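You operate a simulated robot arm through the tools that you are given. There is no shell and no other tool.

The job below is to be done with a simulated robot arm. You get a single attempt, and the scene is never put back.

## Task
Shut valve 25, slacken the nut, turn the elbow left, tighten and reopen.
Fine: in that order.

The check looks at the end state, three seconds after you hand in, the way a careful person would. Anything else that was tipped, shoved, dropped, spilled or broken makes it a failure.

## Robot
A 6-joint arm with a two-finger gripper, fixed in place. Base frame: the origin is at the foot of the arm, x ahead of it, y to its left, z up. Readings come in mm, rad, newtons and seconds.
Its first joint turns from -2.897 to 2.897 rad. Payload 2.45 kg.
The TCP is the grasp point between the finger pads, 20 mm short of the fingertips. In the tool frame z runs along the fingers and y along their closing line. The gripper opens to 140 mm. The gripper's body begins 168 mm behind the TCP.
Orientation is told as [roll, pitch, yaw] about the base's x, y, z axes, in that order, counted from this pose: with the fingers straight down and closing along the base's y, the tool's x points along the base's -x, its y along +y and its z along -z.

## Interface
- The arm moves only by the tool drive_tool. Its argument "steps" is text: rows parted by semicolons, each of 7 numbers parted by spaces: the shift along the tool's x, y, z in units of 20 mm (1.0 is 20 mm), then the turn, a rotation vector about the tool's x, y, z in units of 5 degrees (1.0 is 5 degrees), then the closure, from 0 (fully open) to 1 (shut). In form: x y z wx wy wz claw; .... A call has 1 to 20 rows; each row shifts and turns the commanded pose from where the row before left it, along the tool's axes as they then stand. A call with a number of a shift or a turn outside -1 to 1 is refused whole. A row lasts 0.2 s, in which the tool goes at most 50 mm and 0.15 rad; a call with a longer step from one row to the next is refused whole, and so is a gripper value outside its range. A pose out of reach is approached as far as the arm can. The call stops where the force on the tool passes 90 N (or 10 N more than at its start, if that is more) or the arm is blocked; 0.2 s more then pass. The fingers move at their own pace (about 45 mm/s each) and stop on an object; they squeeze with about 43 N. The grip force told is the motor's: it shows also when the fingers shut on nothing. Time passes only in rows, and 0.2 s behind the last, so rows that do not move let the fingers close. It gives the time, the measured TCP pose, the force on the tool (base axes), the opening and the grip force at its end, in the units of the frame above (readings bear some noise), with the torque about the TCP (base axes, N m) and any sound that the robot's microphone picked up, and new pictures: "show" is both (left out), scene, wrist or none.
- Cameras (640 x 400 px; columns grow to the right, rows downward): "scene" is fixed at [400.2, -499.5, 1518.5]; the picture's right is [0.41, -0.91, 0.00], its down [0.78, 0.35, -0.51] and it looks along [0.47, 0.21, 0.86] (base axes); focal length 214 px, centre (320, 200). "wrist" rides on the gripper at [78, 11, -209] in the tool frame; the picture's right is [-0.14, 0.99, 0.00], its down [-0.92, -0.13, -0.37] and it looks along [-0.36, -0.05, 0.93] (tool axes); focal length 280 px, centre (320, 200). There is no depth. A picture from a camera that has moved, and an enlarged one, comes with that camera's place and axes in the base frame and with its lens.
- inspect(camera, box): a new picture of the part [left, top, right, bottom] of that camera's present view, enlarged. No time passes.
- close_job(): hands the job in; it is judged then, once.

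Places have to be worked out from the pictures, the camera data and where the tool is seen. Open the gripper and draw the arm clear of the work before you hand the job in, unless the task says otherwise.

The tools are called as a command line: name --argument value ..., lists and objects as JSON in quotes. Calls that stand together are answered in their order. drive_tool: Moves the arm, as the interface text tells. Its arguments: {"type":"object","properties":{"steps":{"type":"string"},"show":{"type":"string","enum":["both","scene","wrist","none"]}},"required":["steps"]} The other tools are called the same way: inspect (camera, box) takes an enlarged picture of a part of a camera's view; close_job () hands the job in.

At the start:

```text
time_s: 0.0
eef_pos: [705.7, 197.6, 1293.5]
tool_rot: [0.0, -0.001, 0.001]
force: [-0.6, 0.4, 0.1]
wrist_torque: [-0.02, 0.0, -0.02]
opening: 140.0
gripper_force: 0.1
```

scene: 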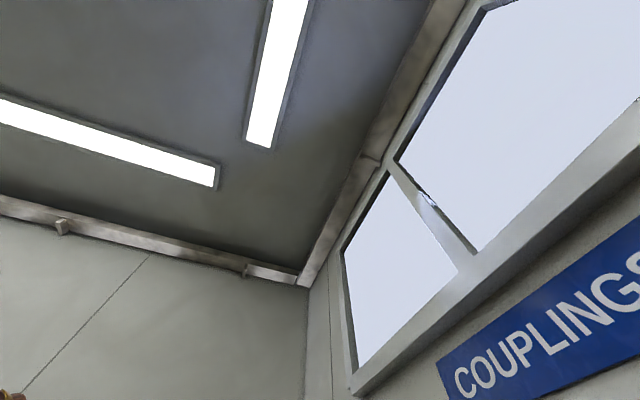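
wrist: 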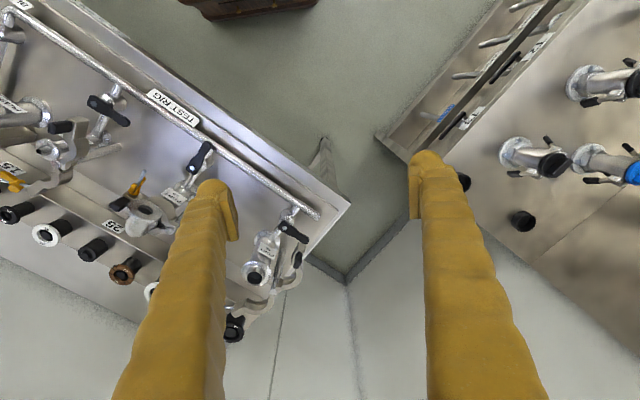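

The scene camera looks up at the ceiling, so the wrist camera must do the work. I see a test rig panel with valves and elbows on the left of the wrist picture; I enlarge it to find valve 25.

inspect --camera "wrist" --box '[0, 60, 220, 280]'

inspect --camera "wrist" --box '[100, 130, 350, 350]'

inspect --camera "scene" --box '[0, 200, 320, 400]'

```text
1.82 times, centred on (110, 170) of wrist
camera zoom: at [626.2, 208.2, 1502.7], right [0.14, 0.99, 0.0], down [0.92, -0.13, 0.37], along [0.36, -0.05, -0.93], focal length 510 px, centre (702, 254)
```

zoom: 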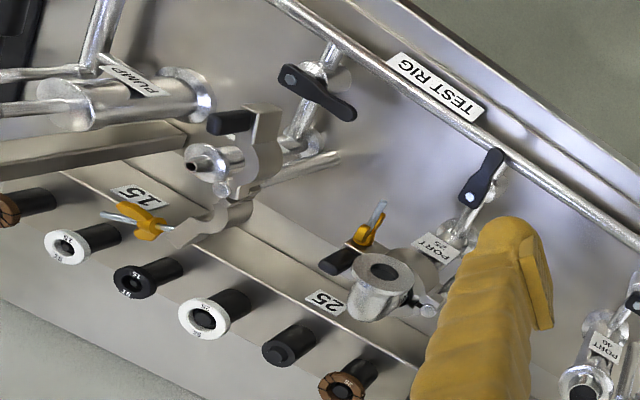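

```text
1.82 times, centred on (225, 240) of wrist
camera zoom: at [626.2, 208.2, 1502.7], right [0.14, 0.99, 0.0], down [0.92, -0.13, 0.37], along [0.36, -0.05, -0.93], focal length 510 px, centre (493, 127)
```

zoom: 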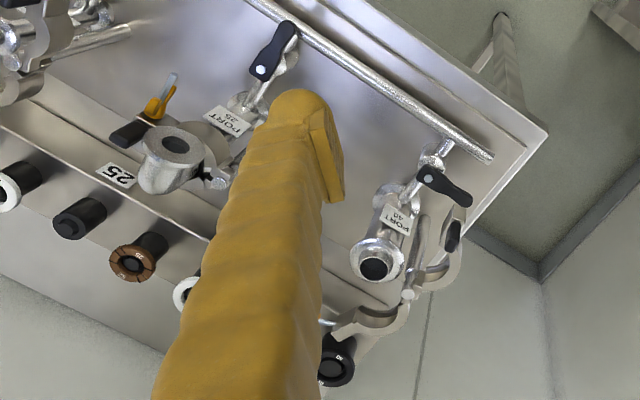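

```text
2.00 times, centred on (160, 300) of scene
camera zoom: at [400.2, -499.5, 1518.5], right [0.41, -0.91, 0.0], down [0.78, 0.35, -0.51], along [0.47, 0.21, 0.86], focal length 429 px, centre (640, 0)
```

zoom: 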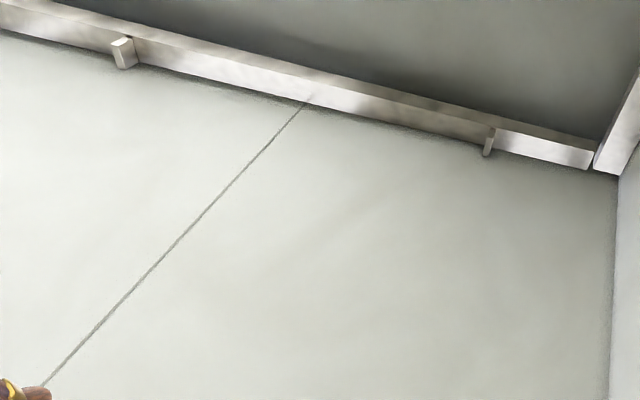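

The rig panel with port 25 lies to the left (-y) and ahead. Before going near it I back away along -x to get parallax and a clearer view.

drive_tool --steps "1 0 0 0 0 0 0; 1 0 0 0 0 0 0; 1 0 0 0 0 0 0; 1 0 0 0 0 0 0; 1 0 0 0 0 0 0; 0 0 0 0 0 0 0" --show "both"

```text
time_s: 1.4
eef_pos: [605.1, 197.8, 1294.2]
tool_rot: [-0.002, -0.001, 0.0]
force: [0.6, -1.0, -0.2]
wrist_torque: [0.03, 0.0, -0.04]
opening: 139.8
gripper_force: 0.0
camera wrist: at [526.0, 208.4, 1502.6], right [0.14, 0.99, 0.0], down [0.92, -0.13, 0.37], along [0.37, -0.05, -0.93], focal length 280 px, centre (320, 200)
```

scene: 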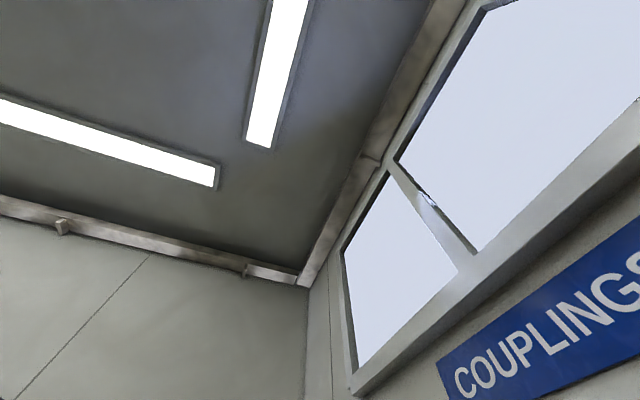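
wrist: 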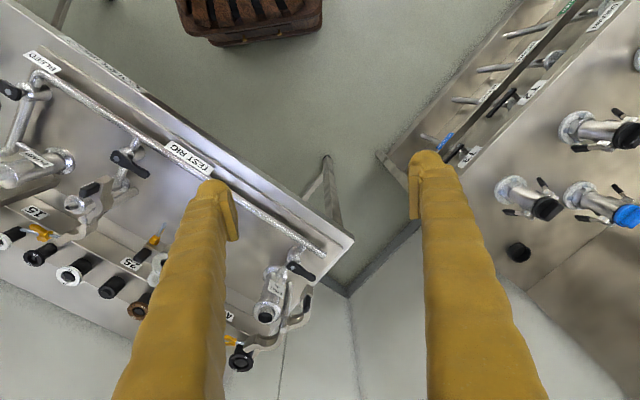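

By triangulating the two views, the "TEST RIG" tag is at about (617, -81, 929) and the "25" label at about (837, -283, 949). The rig is rotated about 45° to the base, so I move sideways to -y at this safe height, then yaw to line up with it.

drive_tool --steps "0 -1 0 0 0 0 0; 0 -1 0 0 0 0 0; 0 -1 0 0 0 0 0; 0 -1 0 0 0 0 0; 0 -1 0 0 0 0 0; 0 -1 0 0 0 0 0; 0 -1 0 0 0 0 0; 0 -1 0 0 0 0 0; 0 -1 0 0 0 0 0; 0 -1 0 0 0 0 0; 0 -1 0 0 0 0 0; 0 -1 0 0 0 0 0; 0 -1 0 0 0 0 0; 0 -1 0 0 0 0 0; 0 0 0 0 0 0 0" --show "wrist"

drive_tool --steps "0 0 0 0 0 1 0; 0 0 0 0 0 1 0; 0 0 0 0 0 1 0; 0 0 0 0 0 1 0; 0 0 0 0 0 1 0; 0 0 0 0 0 1 0; 0 0 0 0 0 1 0; 0 0 0 0 0 1 0; 0 0 0 0 0 0 0" --show "both"

```text
time_s: 4.6
eef_pos: [603.9, -83.5, 1294.0]
tool_rot: [0.0, 0.0, 0.0]
force: [0.3, -1.1, -0.2]
wrist_torque: [-0.02, -0.03, 0.01]
opening: 140.1
gripper_force: 0.0
camera wrist: at [526.0, -72.2, 1502.5], right [0.14, 0.99, 0.0], down [0.92, -0.13, 0.37], along [0.37, -0.05, -0.93], focal length 280 px, centre (320, 200)
```

wrist: 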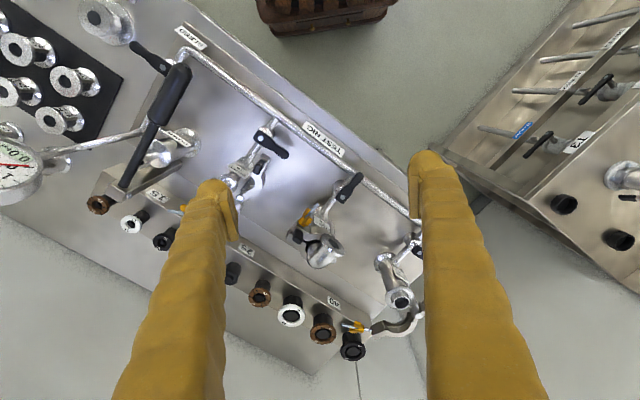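

```text
time_s: 6.6
eef_pos: [605.5, -83.7, 1293.9]
tool_rot: [-0.001, 0.0, -0.7]
force: [-0.2, -0.8, 0.0]
wrist_torque: [-0.01, 0.01, -0.01]
opening: 140.3
gripper_force: 0.1
camera wrist: at [551.7, -23.9, 1502.7], right [0.74, 0.67, 0.0], down [0.62, -0.69, 0.37], along [0.25, -0.27, -0.93], focal length 280 px, centre (320, 200)
```

scene: 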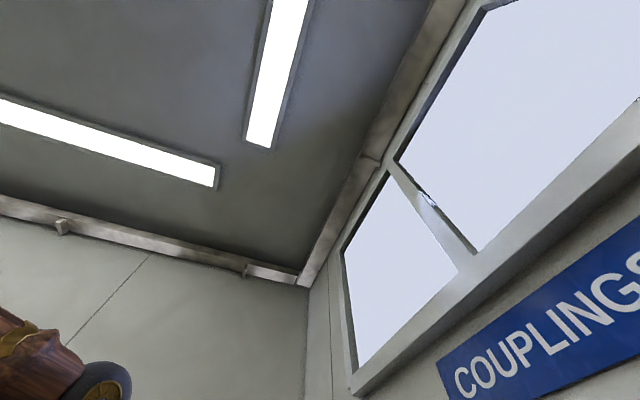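
wrist: 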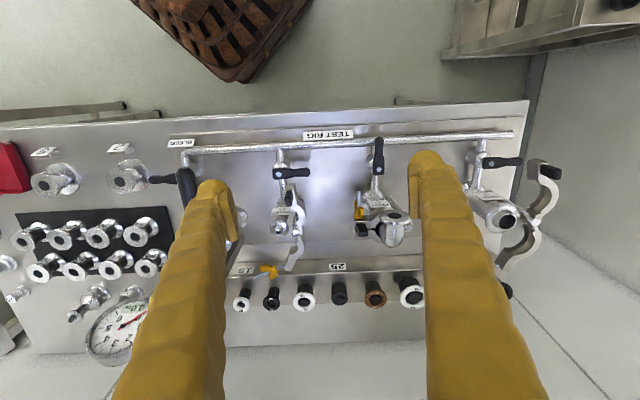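

Now the rig is square in the view: valves 15 and 40 have their handles across, valve 25's handle is in line (open), with the clamp, yellow wing nut and an elbow below it. I zoom in on port 25.

inspect --camera "wrist" --box '[330, 120, 450, 260]'

inspect --camera "wrist" --box '[230, 120, 350, 320]'

inspect --camera "wrist" --box '[440, 120, 600, 300]'

inspect --camera "wrist" --box '[0, 120, 220, 380]'

```text
2.86 times, centred on (390, 190) of wrist
camera zoom: at [551.7, -23.9, 1502.7], right [0.74, 0.67, 0.0], down [0.62, -0.69, 0.37], along [0.25, -0.27, -0.93], focal length 801 px, centre (120, 229)
```

zoom: 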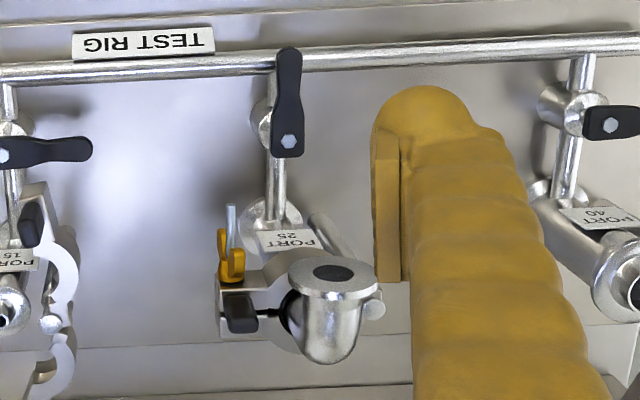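

```text
2.00 times, centred on (290, 220) of wrist
camera zoom: at [551.7, -23.9, 1502.7], right [0.74, 0.67, 0.0], down [0.62, -0.69, 0.37], along [0.25, -0.27, -0.93], focal length 561 px, centre (380, 160)
```

zoom: 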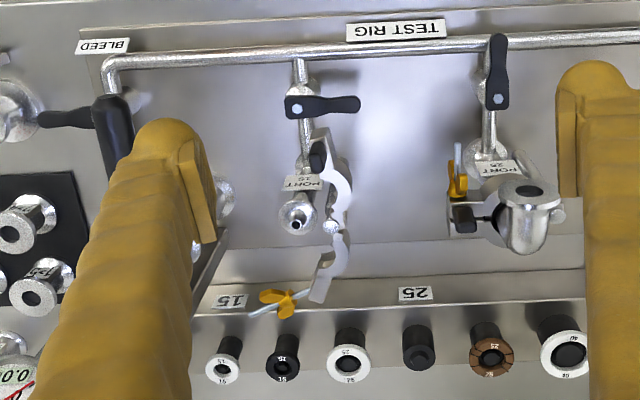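

```text
2.22 times, centred on (520, 210) of wrist
camera zoom: at [551.7, -23.9, 1502.7], right [0.74, 0.67, 0.0], down [0.62, -0.69, 0.37], along [0.25, -0.27, -0.93], focal length 623 px, centre (-124, 178)
```

zoom: 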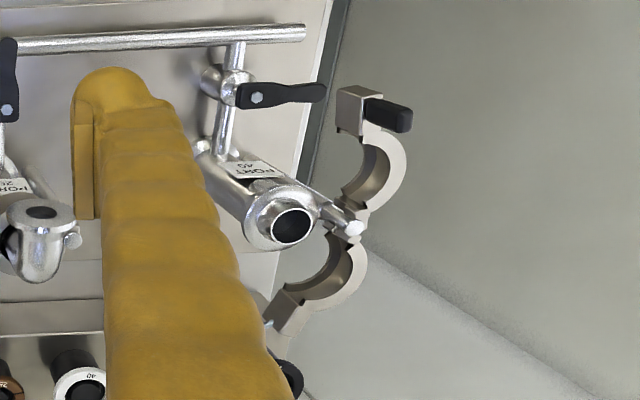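

```text
1.54 times, centred on (110, 250) of wrist
camera zoom: at [551.7, -23.9, 1502.7], right [0.74, 0.67, 0.0], down [0.62, -0.69, 0.37], along [0.25, -0.27, -0.93], focal length 431 px, centre (643, 123)
```

zoom: 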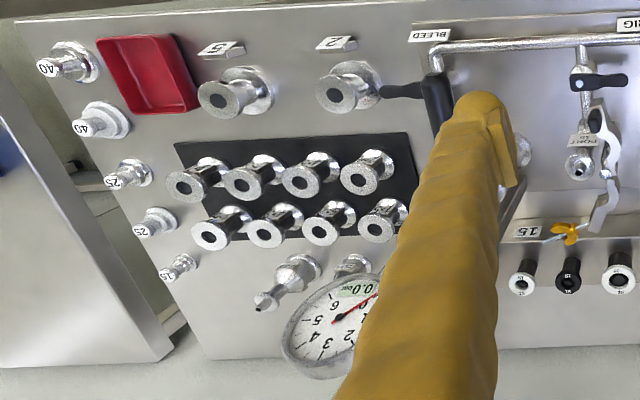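

The clamp, wing nut and elbow of port 25 are about 130 mm along the tool's +y from here. I square up the last few degrees, shift over so port 25 lies between the fingers, and come down 80 mm (tips still about 200 mm above the fittings).

drive_tool --steps "0 0 0 0 0 1 0; 0 1 0 0 0 0 0; 0 1 0 0 0 0 0; 0 1 0 0 0 0 0; 0 1 0 0 0 0 0; 0 1 0 0 0 0 0; 0 1 0 0 0 0 0; 0 0 1 0 0 0 0; 0 0 1 0 0 0 0; 0 0 1 0 0 0 0; 0 0 1 0 0 0 0; 0 0 0 0 0 0 0" --show "wrist"

```text
time_s: 9.2
eef_pos: [690.0, 0.8, 1213.4]
tool_rot: [0.002, -0.002, -0.784]
force: [0.1, -0.2, 0.3]
wrist_torque: [-0.03, -0.03, -0.01]
opening: 139.9
gripper_force: 0.0
camera wrist: at [642.0, 64.5, 1423.4], right [0.8, 0.6, 0.0], down [0.56, -0.74, 0.37], along [0.22, -0.29, -0.93], focal length 280 px, centre (320, 200)
```

wrist: 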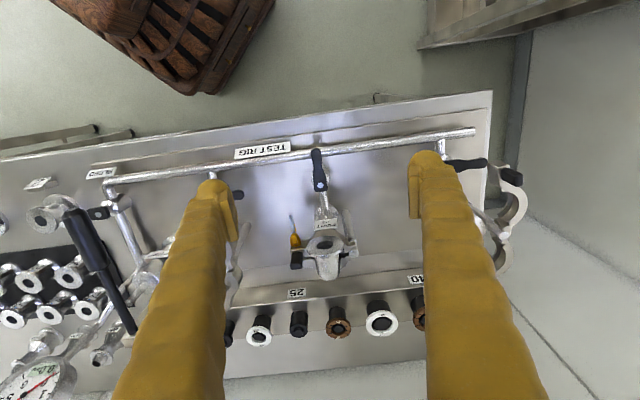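

inspect --camera "wrist" --box '[270, 140, 390, 290]'

inspect --camera "wrist" --box '[0, 170, 220, 400]'

```text
2.67 times, centred on (330, 215) of wrist
camera zoom: at [642.0, 64.5, 1423.4], right [0.8, 0.6, 0.0], down [0.56, -0.74, 0.37], along [0.22, -0.29, -0.93], focal length 748 px, centre (293, 160)
```

zoom: 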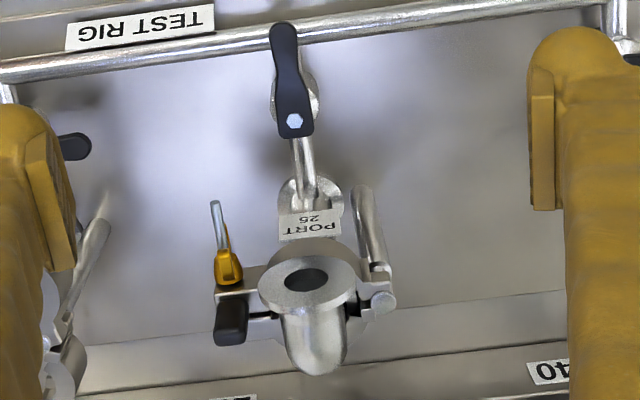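

```text
1.74 times, centred on (110, 285) of wrist
camera zoom: at [642.0, 64.5, 1423.4], right [0.8, 0.6, 0.0], down [0.56, -0.74, 0.37], along [0.22, -0.29, -0.93], focal length 488 px, centre (685, 52)
```

zoom: 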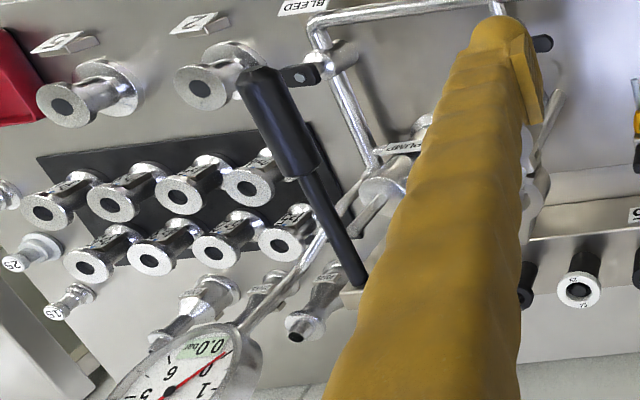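

Triangulation puts valve 25's pivot at about (733, -55, 974) with the handle pointing to the front. The bolt's rod tip is at about (713, -102, 1044) and the elbow outlet at about (760, -82, 1105), facing the front of the rig. I tilt the tool to get a more frontal look at the nut and elbow.

drive_tool --steps "0 -1 0 0 -1 0 0; 0 -1 0 0 -1 0 0; 0 -0.5 0 0 -1 0 0; 0 0 0 0 -1 0 0; 0 0 0 0 -1 0 0; 0 0 0 0 -1 0 0; 0 0 0 0 -1 0 0; 0 0 0 0 -1 0 0; 0 0 0 0 0 0 0" --show "both"

```text
time_s: 11.2
eef_pos: [654.5, -34.1, 1214.3]
tool_rot: [0.0, -0.697, -0.787]
force: [-0.5, -0.2, -0.8]
wrist_torque: [0.0, 0.0, -0.02]
opening: 140.0
gripper_force: 0.1
camera wrist: at [523.9, 112.5, 1323.0], right [0.78, 0.63, 0.09], down [0.24, -0.42, 0.87], along [0.58, -0.66, -0.48], focal length 280 px, centre (320, 200)
```

scene: 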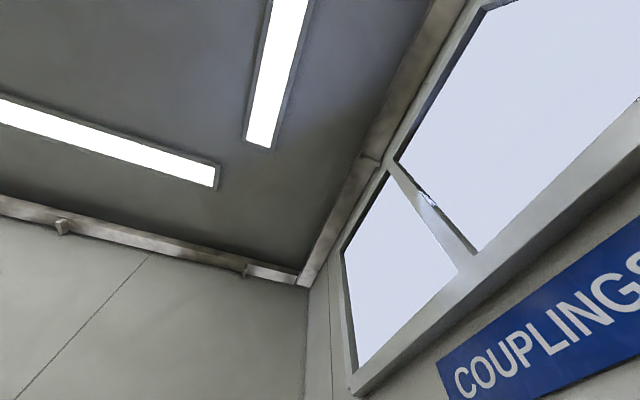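
wrist: 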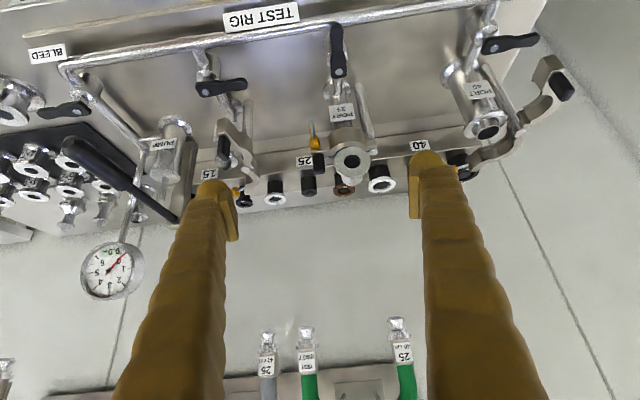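

inspect --camera "wrist" --box '[270, 10, 400, 210]'

inspect --camera "wrist" --box '[230, 290, 430, 400]'

inspect --camera "wrist" --box '[0, 40, 220, 310]'

inspect --camera "wrist" --box '[280, 90, 380, 200]'

```text
2.00 times, centred on (335, 110) of wrist
camera zoom: at [523.9, 112.5, 1323.0], right [0.78, 0.63, 0.09], down [0.24, -0.42, 0.87], along [0.58, -0.66, -0.48], focal length 561 px, centre (290, 380)
```

zoom: 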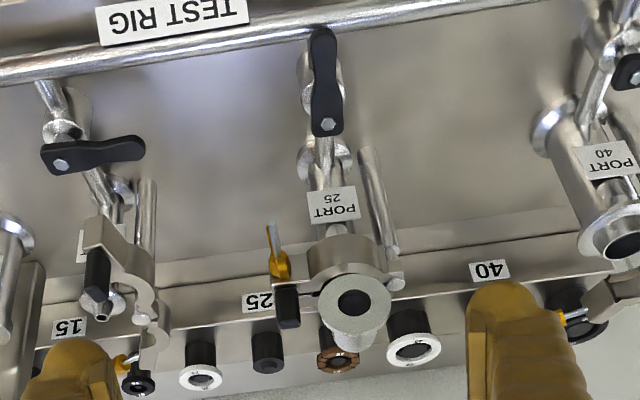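

```text
3.20 times, centred on (330, 345) of wrist
camera zoom: at [523.9, 112.5, 1323.0], right [0.78, 0.63, 0.09], down [0.24, -0.42, 0.87], along [0.58, -0.66, -0.48], focal length 897 px, centre (288, -264)
```

zoom: 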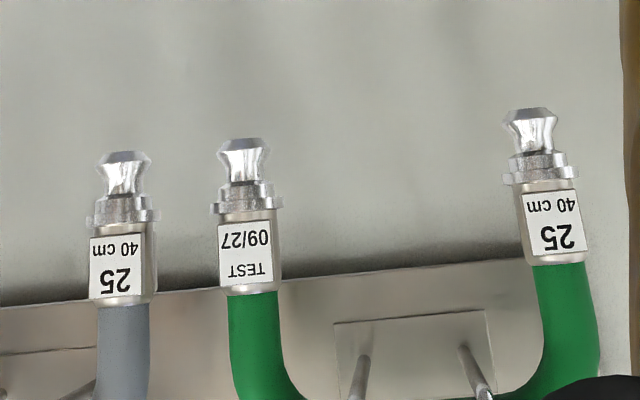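

```text
1.48 times, centred on (110, 175) of wrist
camera zoom: at [523.9, 112.5, 1323.0], right [0.78, 0.63, 0.09], down [0.24, -0.42, 0.87], along [0.58, -0.66, -0.48], focal length 415 px, centre (631, 237)
```

zoom: 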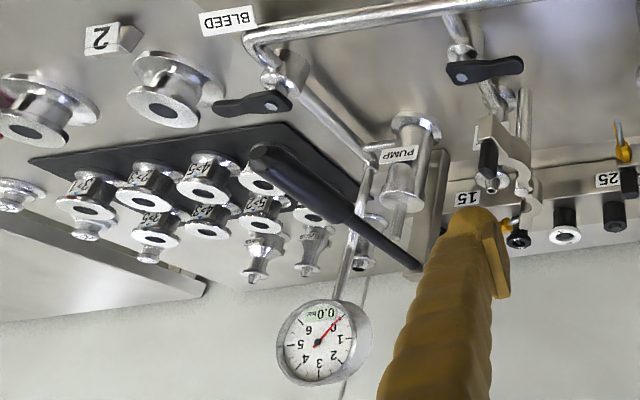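

```text
3.64 times, centred on (330, 145) of wrist
camera zoom: at [523.9, 112.5, 1323.0], right [0.78, 0.63, 0.09], down [0.24, -0.42, 0.87], along [0.58, -0.66, -0.48], focal length 1020 px, centre (284, 400)
```

zoom: 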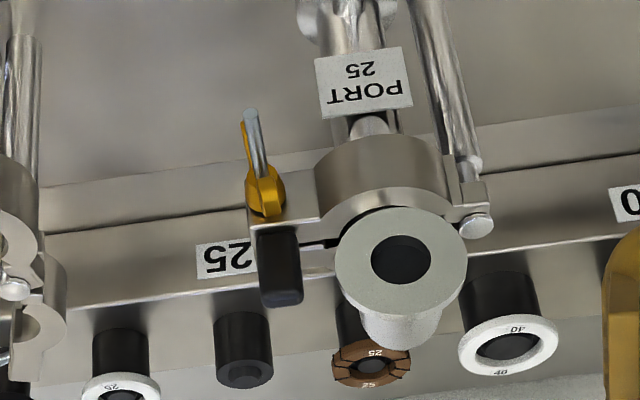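

The view (upside down) shows the elbow outlet facing the front, the clamp closed, and the wing nut with vertical wings on a bolt pointing to the front at about (u, n, z) = (432, 606, 1039) in rig axes. First comes the valve. I go back to vertical, move above the handle and narrow the fingers to a loose cage of about 28 mm.

drive_tool --steps "0 0 0 0 1 0 0; 0 0 0 0 1 0 0.2; 0 0 0 0 1 0 0.4; 0 0 0 0 1 0 0.6; 0 0 0 0 1 0 0.8; 0 0 0 0 1 0 0.8; 0 0 0 0 1 0 0.8; 0 0 0 0 1 0 0.8; -0.7 1 0 0 0 0 0.8; -0.7 1 0 0 0 0 0.8; 0 0 0 0 0 0 0.8; 0 0 0 0 0 0 0.8" --show "wrist"

```text
time_s: 13.8
eef_pos: [702.8, -26.0, 1213.9]
tool_rot: [0.001, 0.002, -0.785]
force: [1.1, 0.0, -0.9]
wrist_torque: [0.03, 0.02, 0.0]
opening: 27.9
gripper_force: 0.0
camera wrist: at [655.1, 37.9, 1422.6], right [0.8, 0.6, 0.0], down [0.56, -0.74, 0.37], along [0.22, -0.29, -0.93], focal length 280 px, centre (320, 200)
```

wrist: 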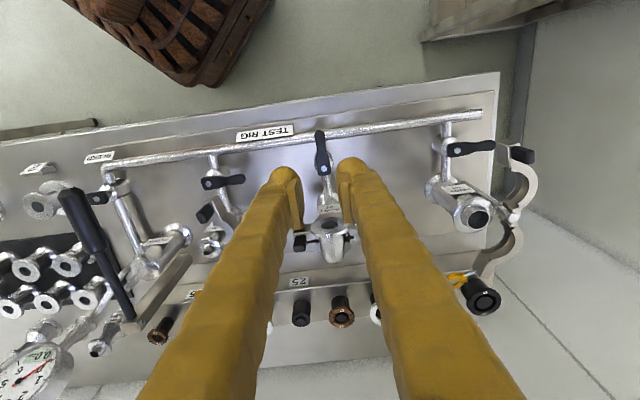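

inspect --camera "wrist" --box '[280, 120, 380, 270]'

```text
2.67 times, centred on (330, 195) of wrist
camera zoom: at [655.1, 37.9, 1422.6], right [0.8, 0.6, 0.0], down [0.56, -0.74, 0.37], along [0.22, -0.29, -0.93], focal length 748 px, centre (293, 213)
```

zoom: 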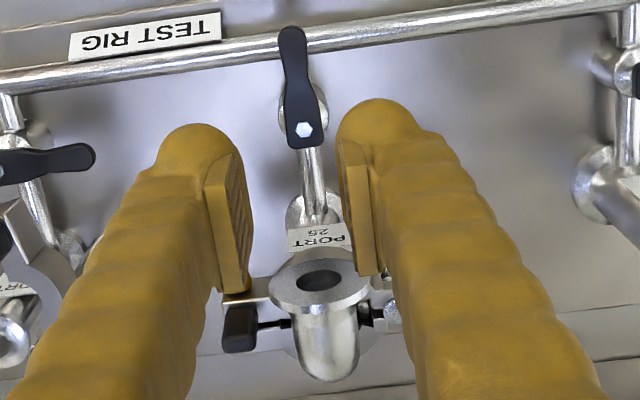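

The handle sits in the middle of the finger cage and the elbow is well ahead of the fingers. I descend in two stages toward handle height (z about 985).

drive_tool --steps "0 0 1 0 0 0 0.8; 0 0 1 0 0 0 0.8; 0 0 1 0 0 0 0.8; 0 0 1 0 0 0 0.8; 0 0 1 0 0 0 0.8; 0 0 1 0 0 0 0.8; 0 0 1 0 0 0 0.8; 0 0 1 0 0 0 0.8; 0 0 0 0 0 0 0.8" --show "wrist"

```text
time_s: 15.8
eef_pos: [702.6, -24.3, 1053.6]
tool_rot: [0.0, -0.001, -0.785]
force: [0.4, 0.3, -0.5]
wrist_torque: [-0.01, -0.02, -0.01]
opening: 28.0
gripper_force: 0.0
camera wrist: at [653.9, 38.6, 1261.8], right [0.8, 0.6, 0.0], down [0.56, -0.74, 0.37], along [0.22, -0.29, -0.93], focal length 280 px, centre (320, 200)
```

wrist: 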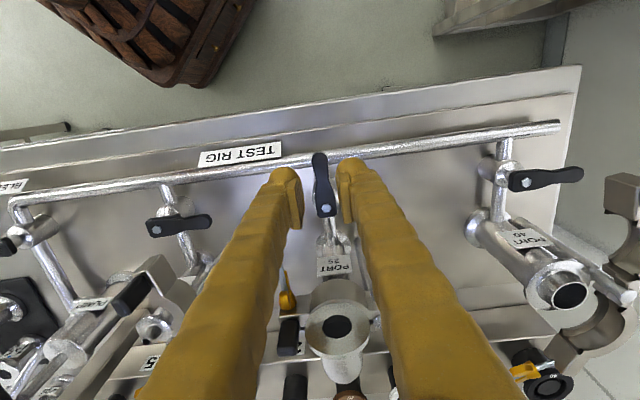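

inspect --camera "wrist" --box '[260, 130, 420, 400]'

drive_tool --steps "0 0 1 0 0 0 0.8; 0 0 1 0 0 0 0.8; 0 0 1 0 0 0 0.8; 0 0 0.4 0 0 0 0.8; 0 0 0 0 0 0 0.8" --show "wrist"

```text
1.48 times, centred on (340, 265) of wrist
camera zoom: at [653.9, 38.6, 1261.8], right [0.8, 0.6, 0.0], down [0.56, -0.74, 0.37], along [0.22, -0.29, -0.93], focal length 415 px, centre (290, 104)
```

zoom: 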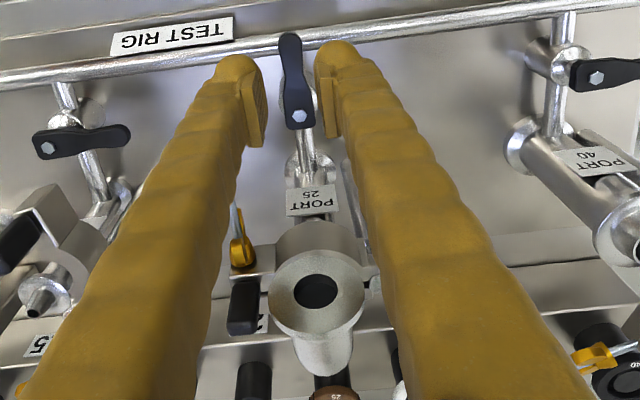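

```text
time_s: 17.0
eef_pos: [701.7, -23.8, 986.2]
tool_rot: [0.0, 0.0, -0.784]
force: [0.2, -0.2, 0.8]
wrist_torque: [0.02, 0.01, 0.01]
opening: 28.0
gripper_force: 0.1
camera wrist: at [654.0, 39.1, 1194.2], right [0.8, 0.6, 0.0], down [0.56, -0.74, 0.37], along [0.22, -0.29, -0.93], focal length 280 px, centre (320, 200)
```

wrist: 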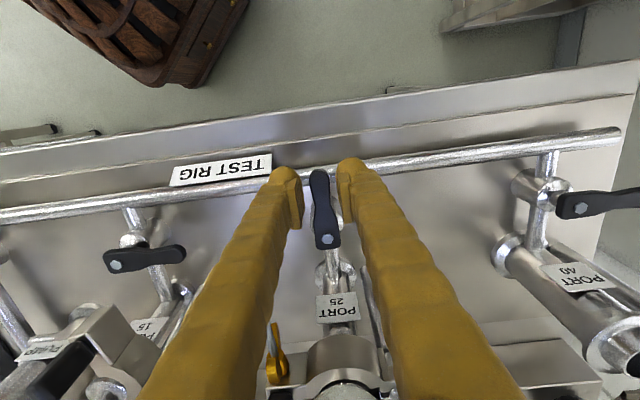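

The handle is caged with no contact force. Pivot confirmed at (733, -55), lever radius about 44 mm. I drop 8 mm more and begin turning clockwise (seen from above), toward the same crosswise position as the shut valves 15 and 40.

drive_tool --steps "0 0 0.4 0 0 0 0.8; -0.008 0.193 0 0 0 1 0.8; -0.008 0.193 0 0 0 1 0.8; -0.008 0.193 0 0 0 1 0.8; -0.008 0.193 0 0 0 1 0.8; -0.008 0.193 0 0 0 1 0.8; -0.008 0.193 0 0 0 1 0.8; -0.008 0.193 0 0 0 1 0.8; -0.008 0.193 0 0 0 1 0.8; 0 0 0 0 0 0 0.8" --show "wrist"

```text
time_s: 19.2
eef_pos: [729.5, -11.7, 977.7]
tool_rot: [-0.001, 0.0, -1.486]
force: [-1.6, 0.0, -0.3]
wrist_torque: [0.0, 0.02, 0.0]
opening: 28.6
gripper_force: 0.5
camera wrist: at [733.9, 67.7, 1186.7], right [1.0, -0.05, 0.0], down [-0.05, -0.93, 0.37], along [-0.02, -0.37, -0.93], focal length 280 px, centre (320, 200)
```

wrist: 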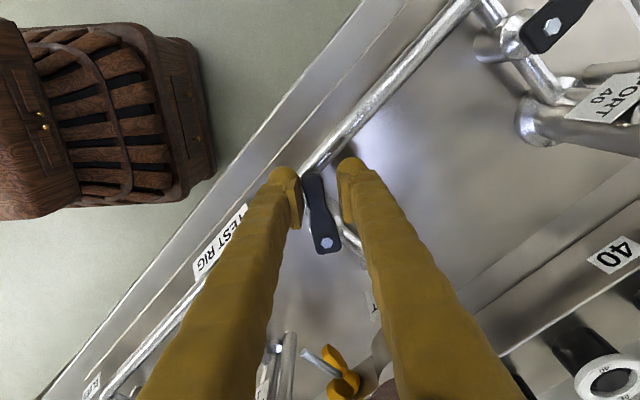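

The handle follows the finger with almost no resistance, lagging by roughly 10°. I continue the turn.

drive_tool --steps "-0.008 0.193 0 0 0 1 0.8; -0.008 0.193 0 0 0 1 0.8; -0.008 0.193 0 0 0 1 0.8; -0.008 0.193 0 0 0 1 0.8; -0.008 0.193 0 0 0 1 0.8; -0.008 0.193 0 0 0 1 0.8; -0.008 0.193 0 0 0 1 0.8; -0.008 0.193 0 0 0 1 0.8; -0.008 0.193 0 0 0 1 0.8; -0.008 0.193 0 0 0 1 0.8; 0 0 0 0 0 0 0.8" --show "wrist"

```text
time_s: 21.6
eef_pos: [765.9, -24.7, 979.4]
tool_rot: [0.001, 0.0, -2.358]
force: [-0.3, 0.5, -0.2]
wrist_torque: [0.02, 0.01, -0.01]
opening: 28.8
gripper_force: 0.6
camera wrist: at [828.2, 22.3, 1187.0], right [0.6, -0.8, 0.0], down [-0.74, -0.56, 0.37], along [-0.29, -0.22, -0.93], focal length 280 px, centre (320, 200)
```

wrist: 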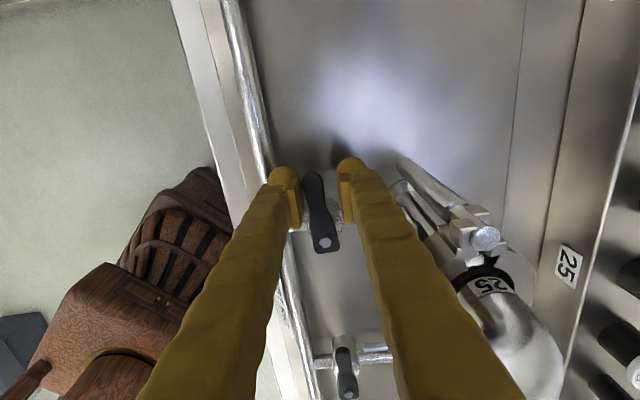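

The handle now points nearly crosswise (about 3° short of 90°). I press on a few degrees to the stop, watching the force.

drive_tool --steps "-0.008 0.193 0 0 0 1 0.8; 0 0 0 0 0 0 0.8" --show "none"

drive_tool --steps "-0.008 0.193 0 0 0 1 0.8; 0 0 0 0 0 0 0.8" --show "wrist"

```text
time_s: 22.2
eef_pos: [767.9, -29.3, 977.5]
tool_rot: [0.002, 0.001, -2.442]
force: [-3.2, 2.0, 0.1]
wrist_torque: [0.01, 0.03, 0.06]
opening: 30.2
gripper_force: 1.7
```

```text
time_s: 22.8
eef_pos: [770.2, -31.0, 979.4]
tool_rot: [0.001, -0.001, -2.533]
force: [-14.5, 7.8, 2.2]
wrist_torque: [0.01, 0.25, 0.35]
opening: 37.5
gripper_force: 6.9
camera wrist: at [840.2, 5.0, 1186.6], right [0.45, -0.89, 0.0], down [-0.83, -0.42, 0.37], along [-0.33, -0.17, -0.93], focal length 280 px, centre (320, 200)
```

wrist: 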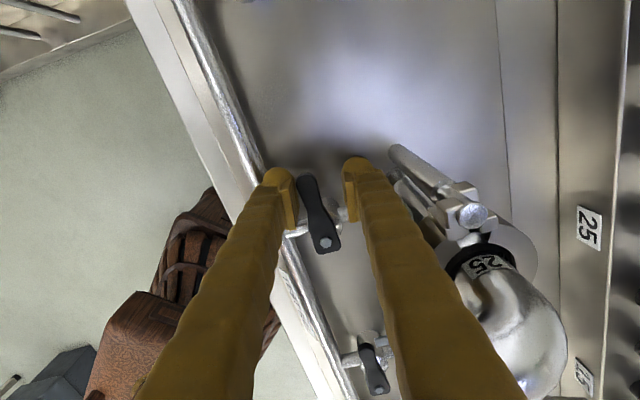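

The force rose to about 16 N and the handle stopped at 45° in the base frame, which is exactly crosswise: valve 25 is shut. I back off the pressure by 7° without widening the fingers, then lift straight up.

drive_tool --steps "0.008 -0.193 0 0 0 -1 0.8; 0.004 -0.1 0 0 0 -0.5 0.8; 0 0 0 0 0 0 0.8" --show "none"

drive_tool --steps "0 0 -1 0 0 0 0.8; 0 0 -1 0 0 0 0.8; 0 0 -1 0 0 0 0.8; 0 0 -1 0 0 0 0.8; 0 0 -1 0 0 0 0.8; 0 0 -1 0 0 0 0.8; 0 0 -1 0 0 0 0.8; 0 0 -1 0 0 0 0.8; 0 0 -1 0 0 0 0.8; 0 0 -1 0 0 0 0.8; 0 0 -1 0 0 0 0.8; 0 0 -1 0 0 0 0.8; 0 0 0 0 0 0 0.8" --show "wrist"

```text
time_s: 23.6
eef_pos: [768.2, -25.8, 979.1]
tool_rot: [0.001, 0.0, -2.401]
force: [0.3, 0.4, -0.4]
wrist_torque: [0.0, 0.01, -0.03]
opening: 28.1
gripper_force: 0.0
```

```text
time_s: 26.4
eef_pos: [768.0, -26.1, 1219.3]
tool_rot: [-0.001, -0.001, -2.399]
force: [-0.1, -0.1, -1.0]
wrist_torque: [-0.03, 0.03, -0.01]
opening: 27.9
gripper_force: 0.0
camera wrist: at [832.2, 18.6, 1427.5], right [0.57, -0.82, 0.0], down [-0.77, -0.53, 0.37], along [-0.3, -0.21, -0.93], focal length 280 px, centre (320, 200)
```

wrist: 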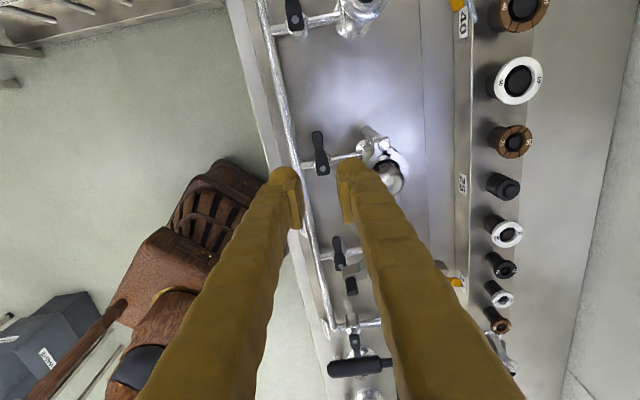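

Valve 25's handle now lies parallel to those of 15 and 40, and the arm is clear above. Next is the nut: I back off to the front and left of it, turn the yaw back to -45°, then pitch toward horizontal.

drive_tool --steps "-0.775 -1 0 0 0 0 0.7; -0.775 -1 0 0 0 0 0.6; -0.775 -1 0 0 0 0 0.5; -0.775 -1 0 0 0 0 0.5; -0.775 -1 0 0 0 0 0.5; -0.775 -1 0 0 0 0 0.5; 0 0 0 0 0 -1 0.5; 0 0 0 0 0 -1 0.5; 0 0 0 0 0 -1 0.5; 0 0 0 0 0 -1 0.5; 0 0 0 0 0 -1 0.5; 0 0 0 0 0 -1 0.5; 0 0 0 0 0 -1 0.5; 0 0 0 0 0 -1 0.5; 0 0 0 0 0 -1 0.5; 0 0 0 0 0 -1 0.5" --show "none"

drive_tool --steps "0 0 0 0 0 -1 0.5; 0 0 0 0 0 -1 0.5; 0 0 0 0 0 -1 0.5; 0 0 0 0 0 -1 0.5; 0 0 0 0 0 -1 0.5; 0 0 0 0 0 -1 0.5; 0 0 0 0 0 -1 0.5; 0 0 0 0 0 -1 0.5; 0 0 0 0 0 -0.5 0.5; 0 0 0 0 0 0 0.5" --show "wrist"

```text
time_s: 29.8
eef_pos: [617.3, 0.1, 1219.3]
tool_rot: [-0.001, 0.001, -1.526]
force: [0.6, -0.9, 0.4]
wrist_torque: [0.02, 0.0, -0.02]
opening: 70.3
gripper_force: 0.0
```

```text
time_s: 32.0
eef_pos: [618.4, -1.8, 1218.2]
tool_rot: [-0.002, -0.001, -0.785]
force: [-0.1, 0.4, -0.1]
wrist_torque: [0.02, 0.01, 0.03]
opening: 70.0
gripper_force: 0.1
camera wrist: at [569.2, 62.1, 1426.7], right [0.8, 0.6, 0.0], down [0.56, -0.74, 0.37], along [0.22, -0.29, -0.93], focal length 280 px, centre (320, 200)
```

wrist: 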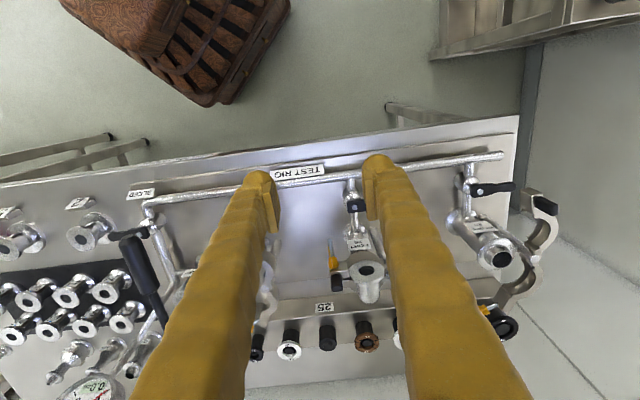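

TCP is at (u, n) ≈ (437, 438), well in front of the fittings. Now I pitch the tool up to horizontal, pointing along +n.

drive_tool --steps "0 0 0 0 -1 0 0.5; 0 0 0 0 -1 0 0.5; 0 0 0 0 -1 0 0.5; 0 0 0 0 -1 0 0.5; 0 0 0 0 -1 0 0.5; 0 0 0 0 -1 0 0.5; 0 0 0 0 -1 0 0.5; 0 0 0 0 -1 0 0.5; 0 0 0 0 -1 0 0.5; 0 0 0 0 -1 0 0.5; 0 0 0 0 -1 0 0.5; 0 0 0 0 -1 0 0.5; 0 0 0 0 0 0 0.5" --show "wrist"

```text
time_s: 34.8
eef_pos: [616.5, -1.2, 1218.1]
tool_rot: [0.0, -1.049, -0.784]
force: [0.0, 0.0, -0.1]
wrist_torque: [0.04, -0.04, -0.02]
opening: 70.0
gripper_force: 0.0
camera wrist: at [469.0, 162.1, 1254.3], right [0.75, 0.65, 0.12], down [0.01, -0.19, 0.98], along [0.66, -0.73, -0.15], focal length 280 px, centre (320, 200)
```

wrist: 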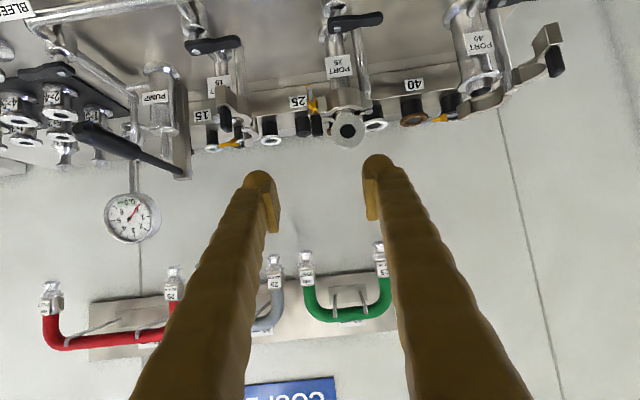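

Reach is fine so far. I finish the pitch to horizontal and come down in front of the nut to z ≈ 1040 (still about 140 mm short of it).

drive_tool --steps "0 0 0 0 -1 0 0.5; 0 0 0 0 -1 0 0.5; 0 0 0 0 -1 0 0.5; 0 0 0 0 -1 0 0.5; 0 0 0 0 -1 0 0.5; 0 0 0 0 -1 0 0.5; 0 0 0 0 0 0 0.5; 1 -0.2 0 0 0 0 0.5; 1 0 0 0 0 0 0.5; 1 0 0 0 0 0 0.5; 1 0 0 0 0 0 0.5; 1 0 0 0 0 0 0.5; 0 0 0 0 0 0 0.5" --show "wrist"

```text
time_s: 37.6
eef_pos: [617.0, -2.8, 1121.7]
tool_rot: [0.121, -1.569, -0.91]
force: [-0.6, 0.1, 0.1]
wrist_torque: [0.0, -0.03, -0.01]
opening: 69.9
gripper_force: 0.0
camera wrist: at [478.1, 153.7, 1042.2], right [0.7, 0.7, 0.14], down [-0.35, 0.17, 0.92], along [0.62, -0.7, 0.36], focal length 280 px, centre (320, 200)
```

wrist: 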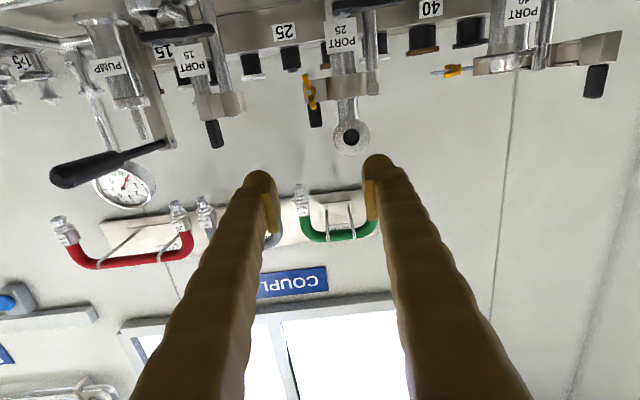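

inspect --camera "wrist" --box '[270, 20, 400, 170]'

inspect --camera "wrist" --box '[290, 60, 340, 135]'

```text
2.67 times, centred on (335, 95) of wrist
camera zoom: at [478.1, 153.7, 1042.2], right [0.7, 0.7, 0.14], down [-0.35, 0.17, 0.92], along [0.62, -0.7, 0.36], focal length 748 px, centre (280, 480)
```

zoom: 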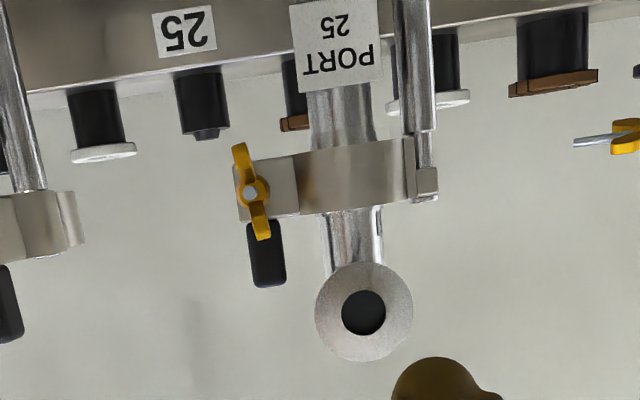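

```text
5.33 times, centred on (315, 98) of wrist
camera zoom: at [478.1, 153.7, 1042.2], right [0.7, 0.7, 0.14], down [-0.35, 0.17, 0.92], along [0.62, -0.7, 0.36], focal length 1495 px, centre (347, 747)
```

zoom: 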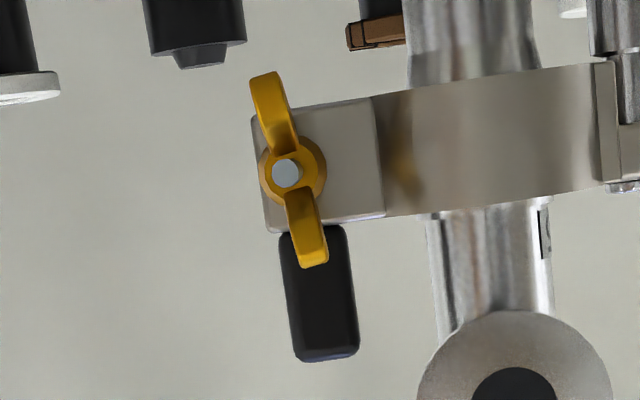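

From the front the wing nut shows clearly: hub about 15 mm across, wings about 47 mm tip to tip and about 7° off vertical, centre at about u=433.5, z=1043. I line up with it, roll -7° to match the wings, narrow the fingers to 30 mm and advance to about 50 mm short.

drive_tool --steps "1 0 0 0 0 -1 0.6; 1 0 0 0 0 -0.4 0.7; 1 -0.08 0 0 0 0 0.79; 0.92 0 0 0 0 0 0.79; 0 0 1 0 0 0 0.79; 0 0 1 0 0 0 0.79; 0 0 1 0 0 0 0.79; 0 0 1 0 0 0 0.79; 0 0 1 0 0 0 0.79; 0 0 0 0 0 0 0.79" --show "wrist"

```text
time_s: 39.8
eef_pos: [709.9, -63.5, 1051.4]
tool_rot: [-1.569, -1.449, 0.786]
force: [-0.4, 0.3, 0.3]
wrist_torque: [0.03, -0.03, 0.0]
opening: 29.2
gripper_force: 0.1
out of reach, approached as far as the arm can: row 1, 2, 3, 4
camera wrist: at [562.3, 85.5, 972.0], right [0.71, 0.71, 0.02], down [-0.27, 0.25, 0.93], along [0.65, -0.66, 0.37], focal length 280 px, centre (320, 200)
```

wrist: 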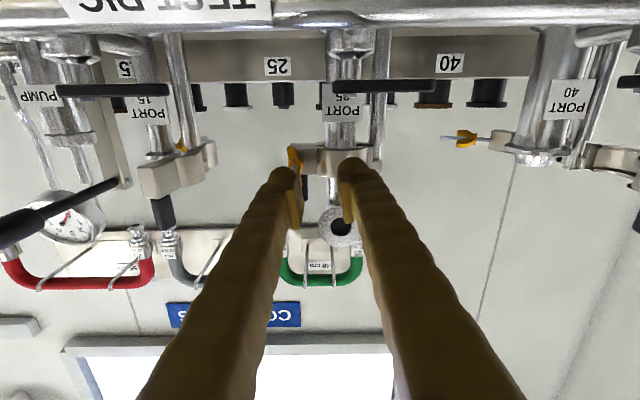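

The arm could not hold the first rows (too close in), so it settled at u≈458, z≈1051, level and rolled correctly but about 24 mm to one side of the nut. Tips are about 12 mm short of the rod, so I shift sideways and down now.

drive_tool --steps "0.27 -0.58 0 0 0 0 0.79; 0.27 -0.58 0 0 0 0 0.79; 0 0 0 0 0 0 0.79" --show "wrist"

```text
time_s: 40.6
eef_pos: [690.6, -81.3, 1042.9]
tool_rot: [-1.569, -1.447, 0.784]
force: [0.6, 0.6, -0.1]
wrist_torque: [-0.01, -0.02, -0.01]
opening: 29.4
gripper_force: 0.0
camera wrist: at [543.8, 67.9, 963.5], right [0.71, 0.71, 0.02], down [-0.27, 0.25, 0.93], along [0.65, -0.66, 0.37], focal length 280 px, centre (320, 200)
```

wrist: 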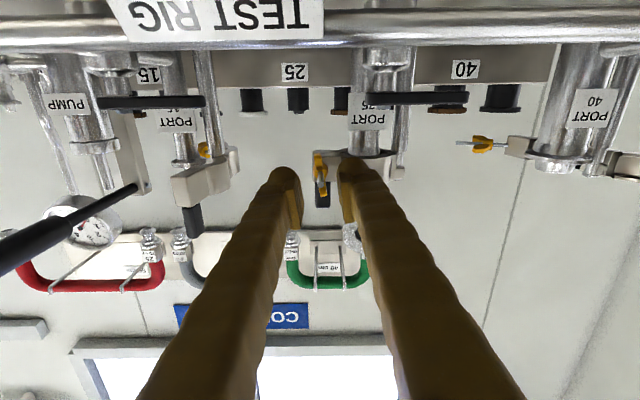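

inspect --camera "wrist" --box '[270, 130, 390, 230]'

```text
4.00 times, centred on (330, 180) of wrist
camera zoom: at [543.8, 67.9, 963.5], right [0.71, 0.71, 0.02], down [-0.27, 0.25, 0.93], along [0.65, -0.66, 0.37], focal length 1122 px, centre (280, 280)
```

zoom: 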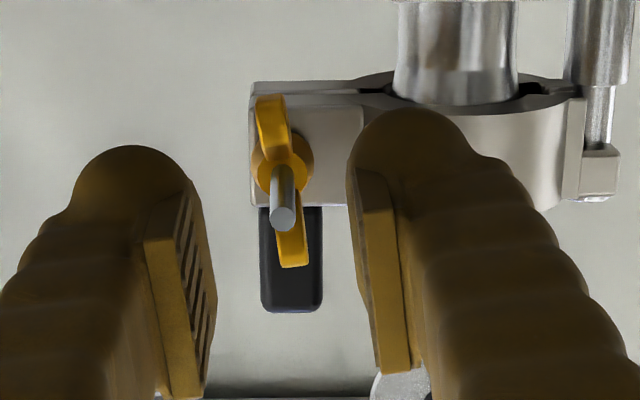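

The nut sits centred between the pads, within about 1.5 mm of the tool axis. I advance 43 mm along the bolt so the tips straddle the wings.

drive_tool --steps "-0.046 0.045 0.7 0 0 0 0.79; 0 0 0.7 0 0 0 0.79; 0 0 0.7 0 0 0 0.79; 0 0 0 0 0 0 0.79" --show "wrist"

inspect --camera "wrist" --box '[260, 120, 380, 230]'

```text
time_s: 41.6
eef_pos: [721.2, -109.1, 1044.0]
tool_rot: [-1.571, -1.449, 0.783]
force: [-0.3, 0.2, -0.3]
wrist_torque: [0.01, 0.01, -0.01]
opening: 29.5
gripper_force: 0.1
camera wrist: at [574.7, 39.6, 964.9], right [0.71, 0.71, 0.02], down [-0.27, 0.25, 0.93], along [0.65, -0.66, 0.37], focal length 280 px, centre (320, 200)
```

wrist: 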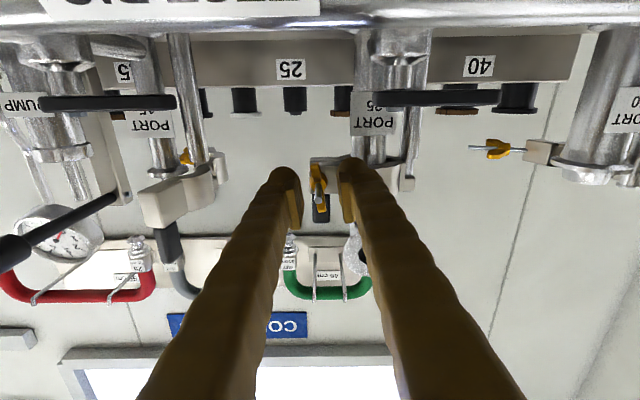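

```text
3.64 times, centred on (320, 175) of wrist
camera zoom: at [574.7, 39.6, 964.9], right [0.71, 0.71, 0.02], down [-0.27, 0.25, 0.93], along [0.65, -0.66, 0.37], focal length 1020 px, centre (320, 291)
```

zoom: 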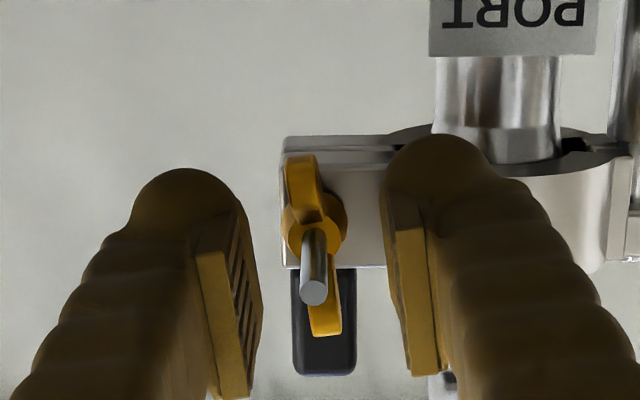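

No contact yet. Judging by perspective, the tips only just overlap the front edges of the wings (hub about 20 mm further in, block face near n≈627), so I advance another 11 mm and then close on the wings.

drive_tool --steps "0 0 0.28 0 0 0 0.79; 0 0 0.28 0 0 0 0.79; 0 0 0 0 0 0 0.79" --show "none"

drive_tool --steps "0 0 0 0 0 0 0.85; 0 0 0 0 0 0 0.9; 0 0 0 0 0 0 0.96; 0 0 0 0 0 0 0.98; 0 0 0 0 0 0 0.98" --show "wrist"

inspect --camera "wrist" --box '[260, 120, 380, 230]'

```text
time_s: 42.4
eef_pos: [729.1, -116.0, 1043.7]
tool_rot: [-1.57, -1.446, 0.786]
force: [-53.3, 48.8, -1.6]
wrist_torque: [-0.3, -0.38, 2.03]
opening: 28.4
gripper_force: 0.1
```

```text
time_s: 43.1
eef_pos: [728.8, -117.1, 1044.0]
tool_rot: [-1.561, -1.448, 0.775]
force: [-7.9, -2.7, 0.9]
wrist_torque: [-0.08, -0.02, -0.1]
opening: 10.8
gripper_force: 3.8
stopped in row 3: the force on the tool passed its limit at 91 N (the readings are from after the stop); the commanded pose is now the measured one
camera wrist: at [581.9, 31.8, 964.6], right [0.71, 0.71, 0.01], down [-0.27, 0.25, 0.93], along [0.65, -0.66, 0.37], focal length 280 px, centre (320, 200)
```

wrist: 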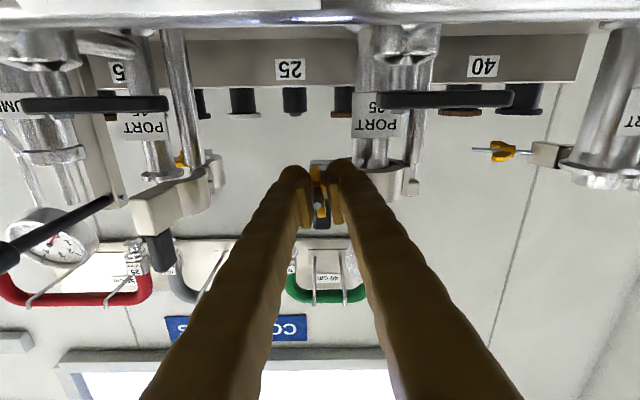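

```text
3.64 times, centred on (320, 175) of wrist
camera zoom: at [581.9, 31.8, 964.6], right [0.71, 0.71, 0.01], down [-0.27, 0.25, 0.93], along [0.65, -0.66, 0.37], focal length 1020 px, centre (320, 291)
```

zoom: 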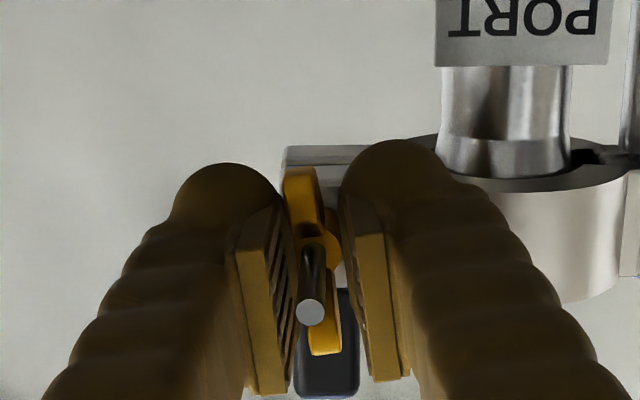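

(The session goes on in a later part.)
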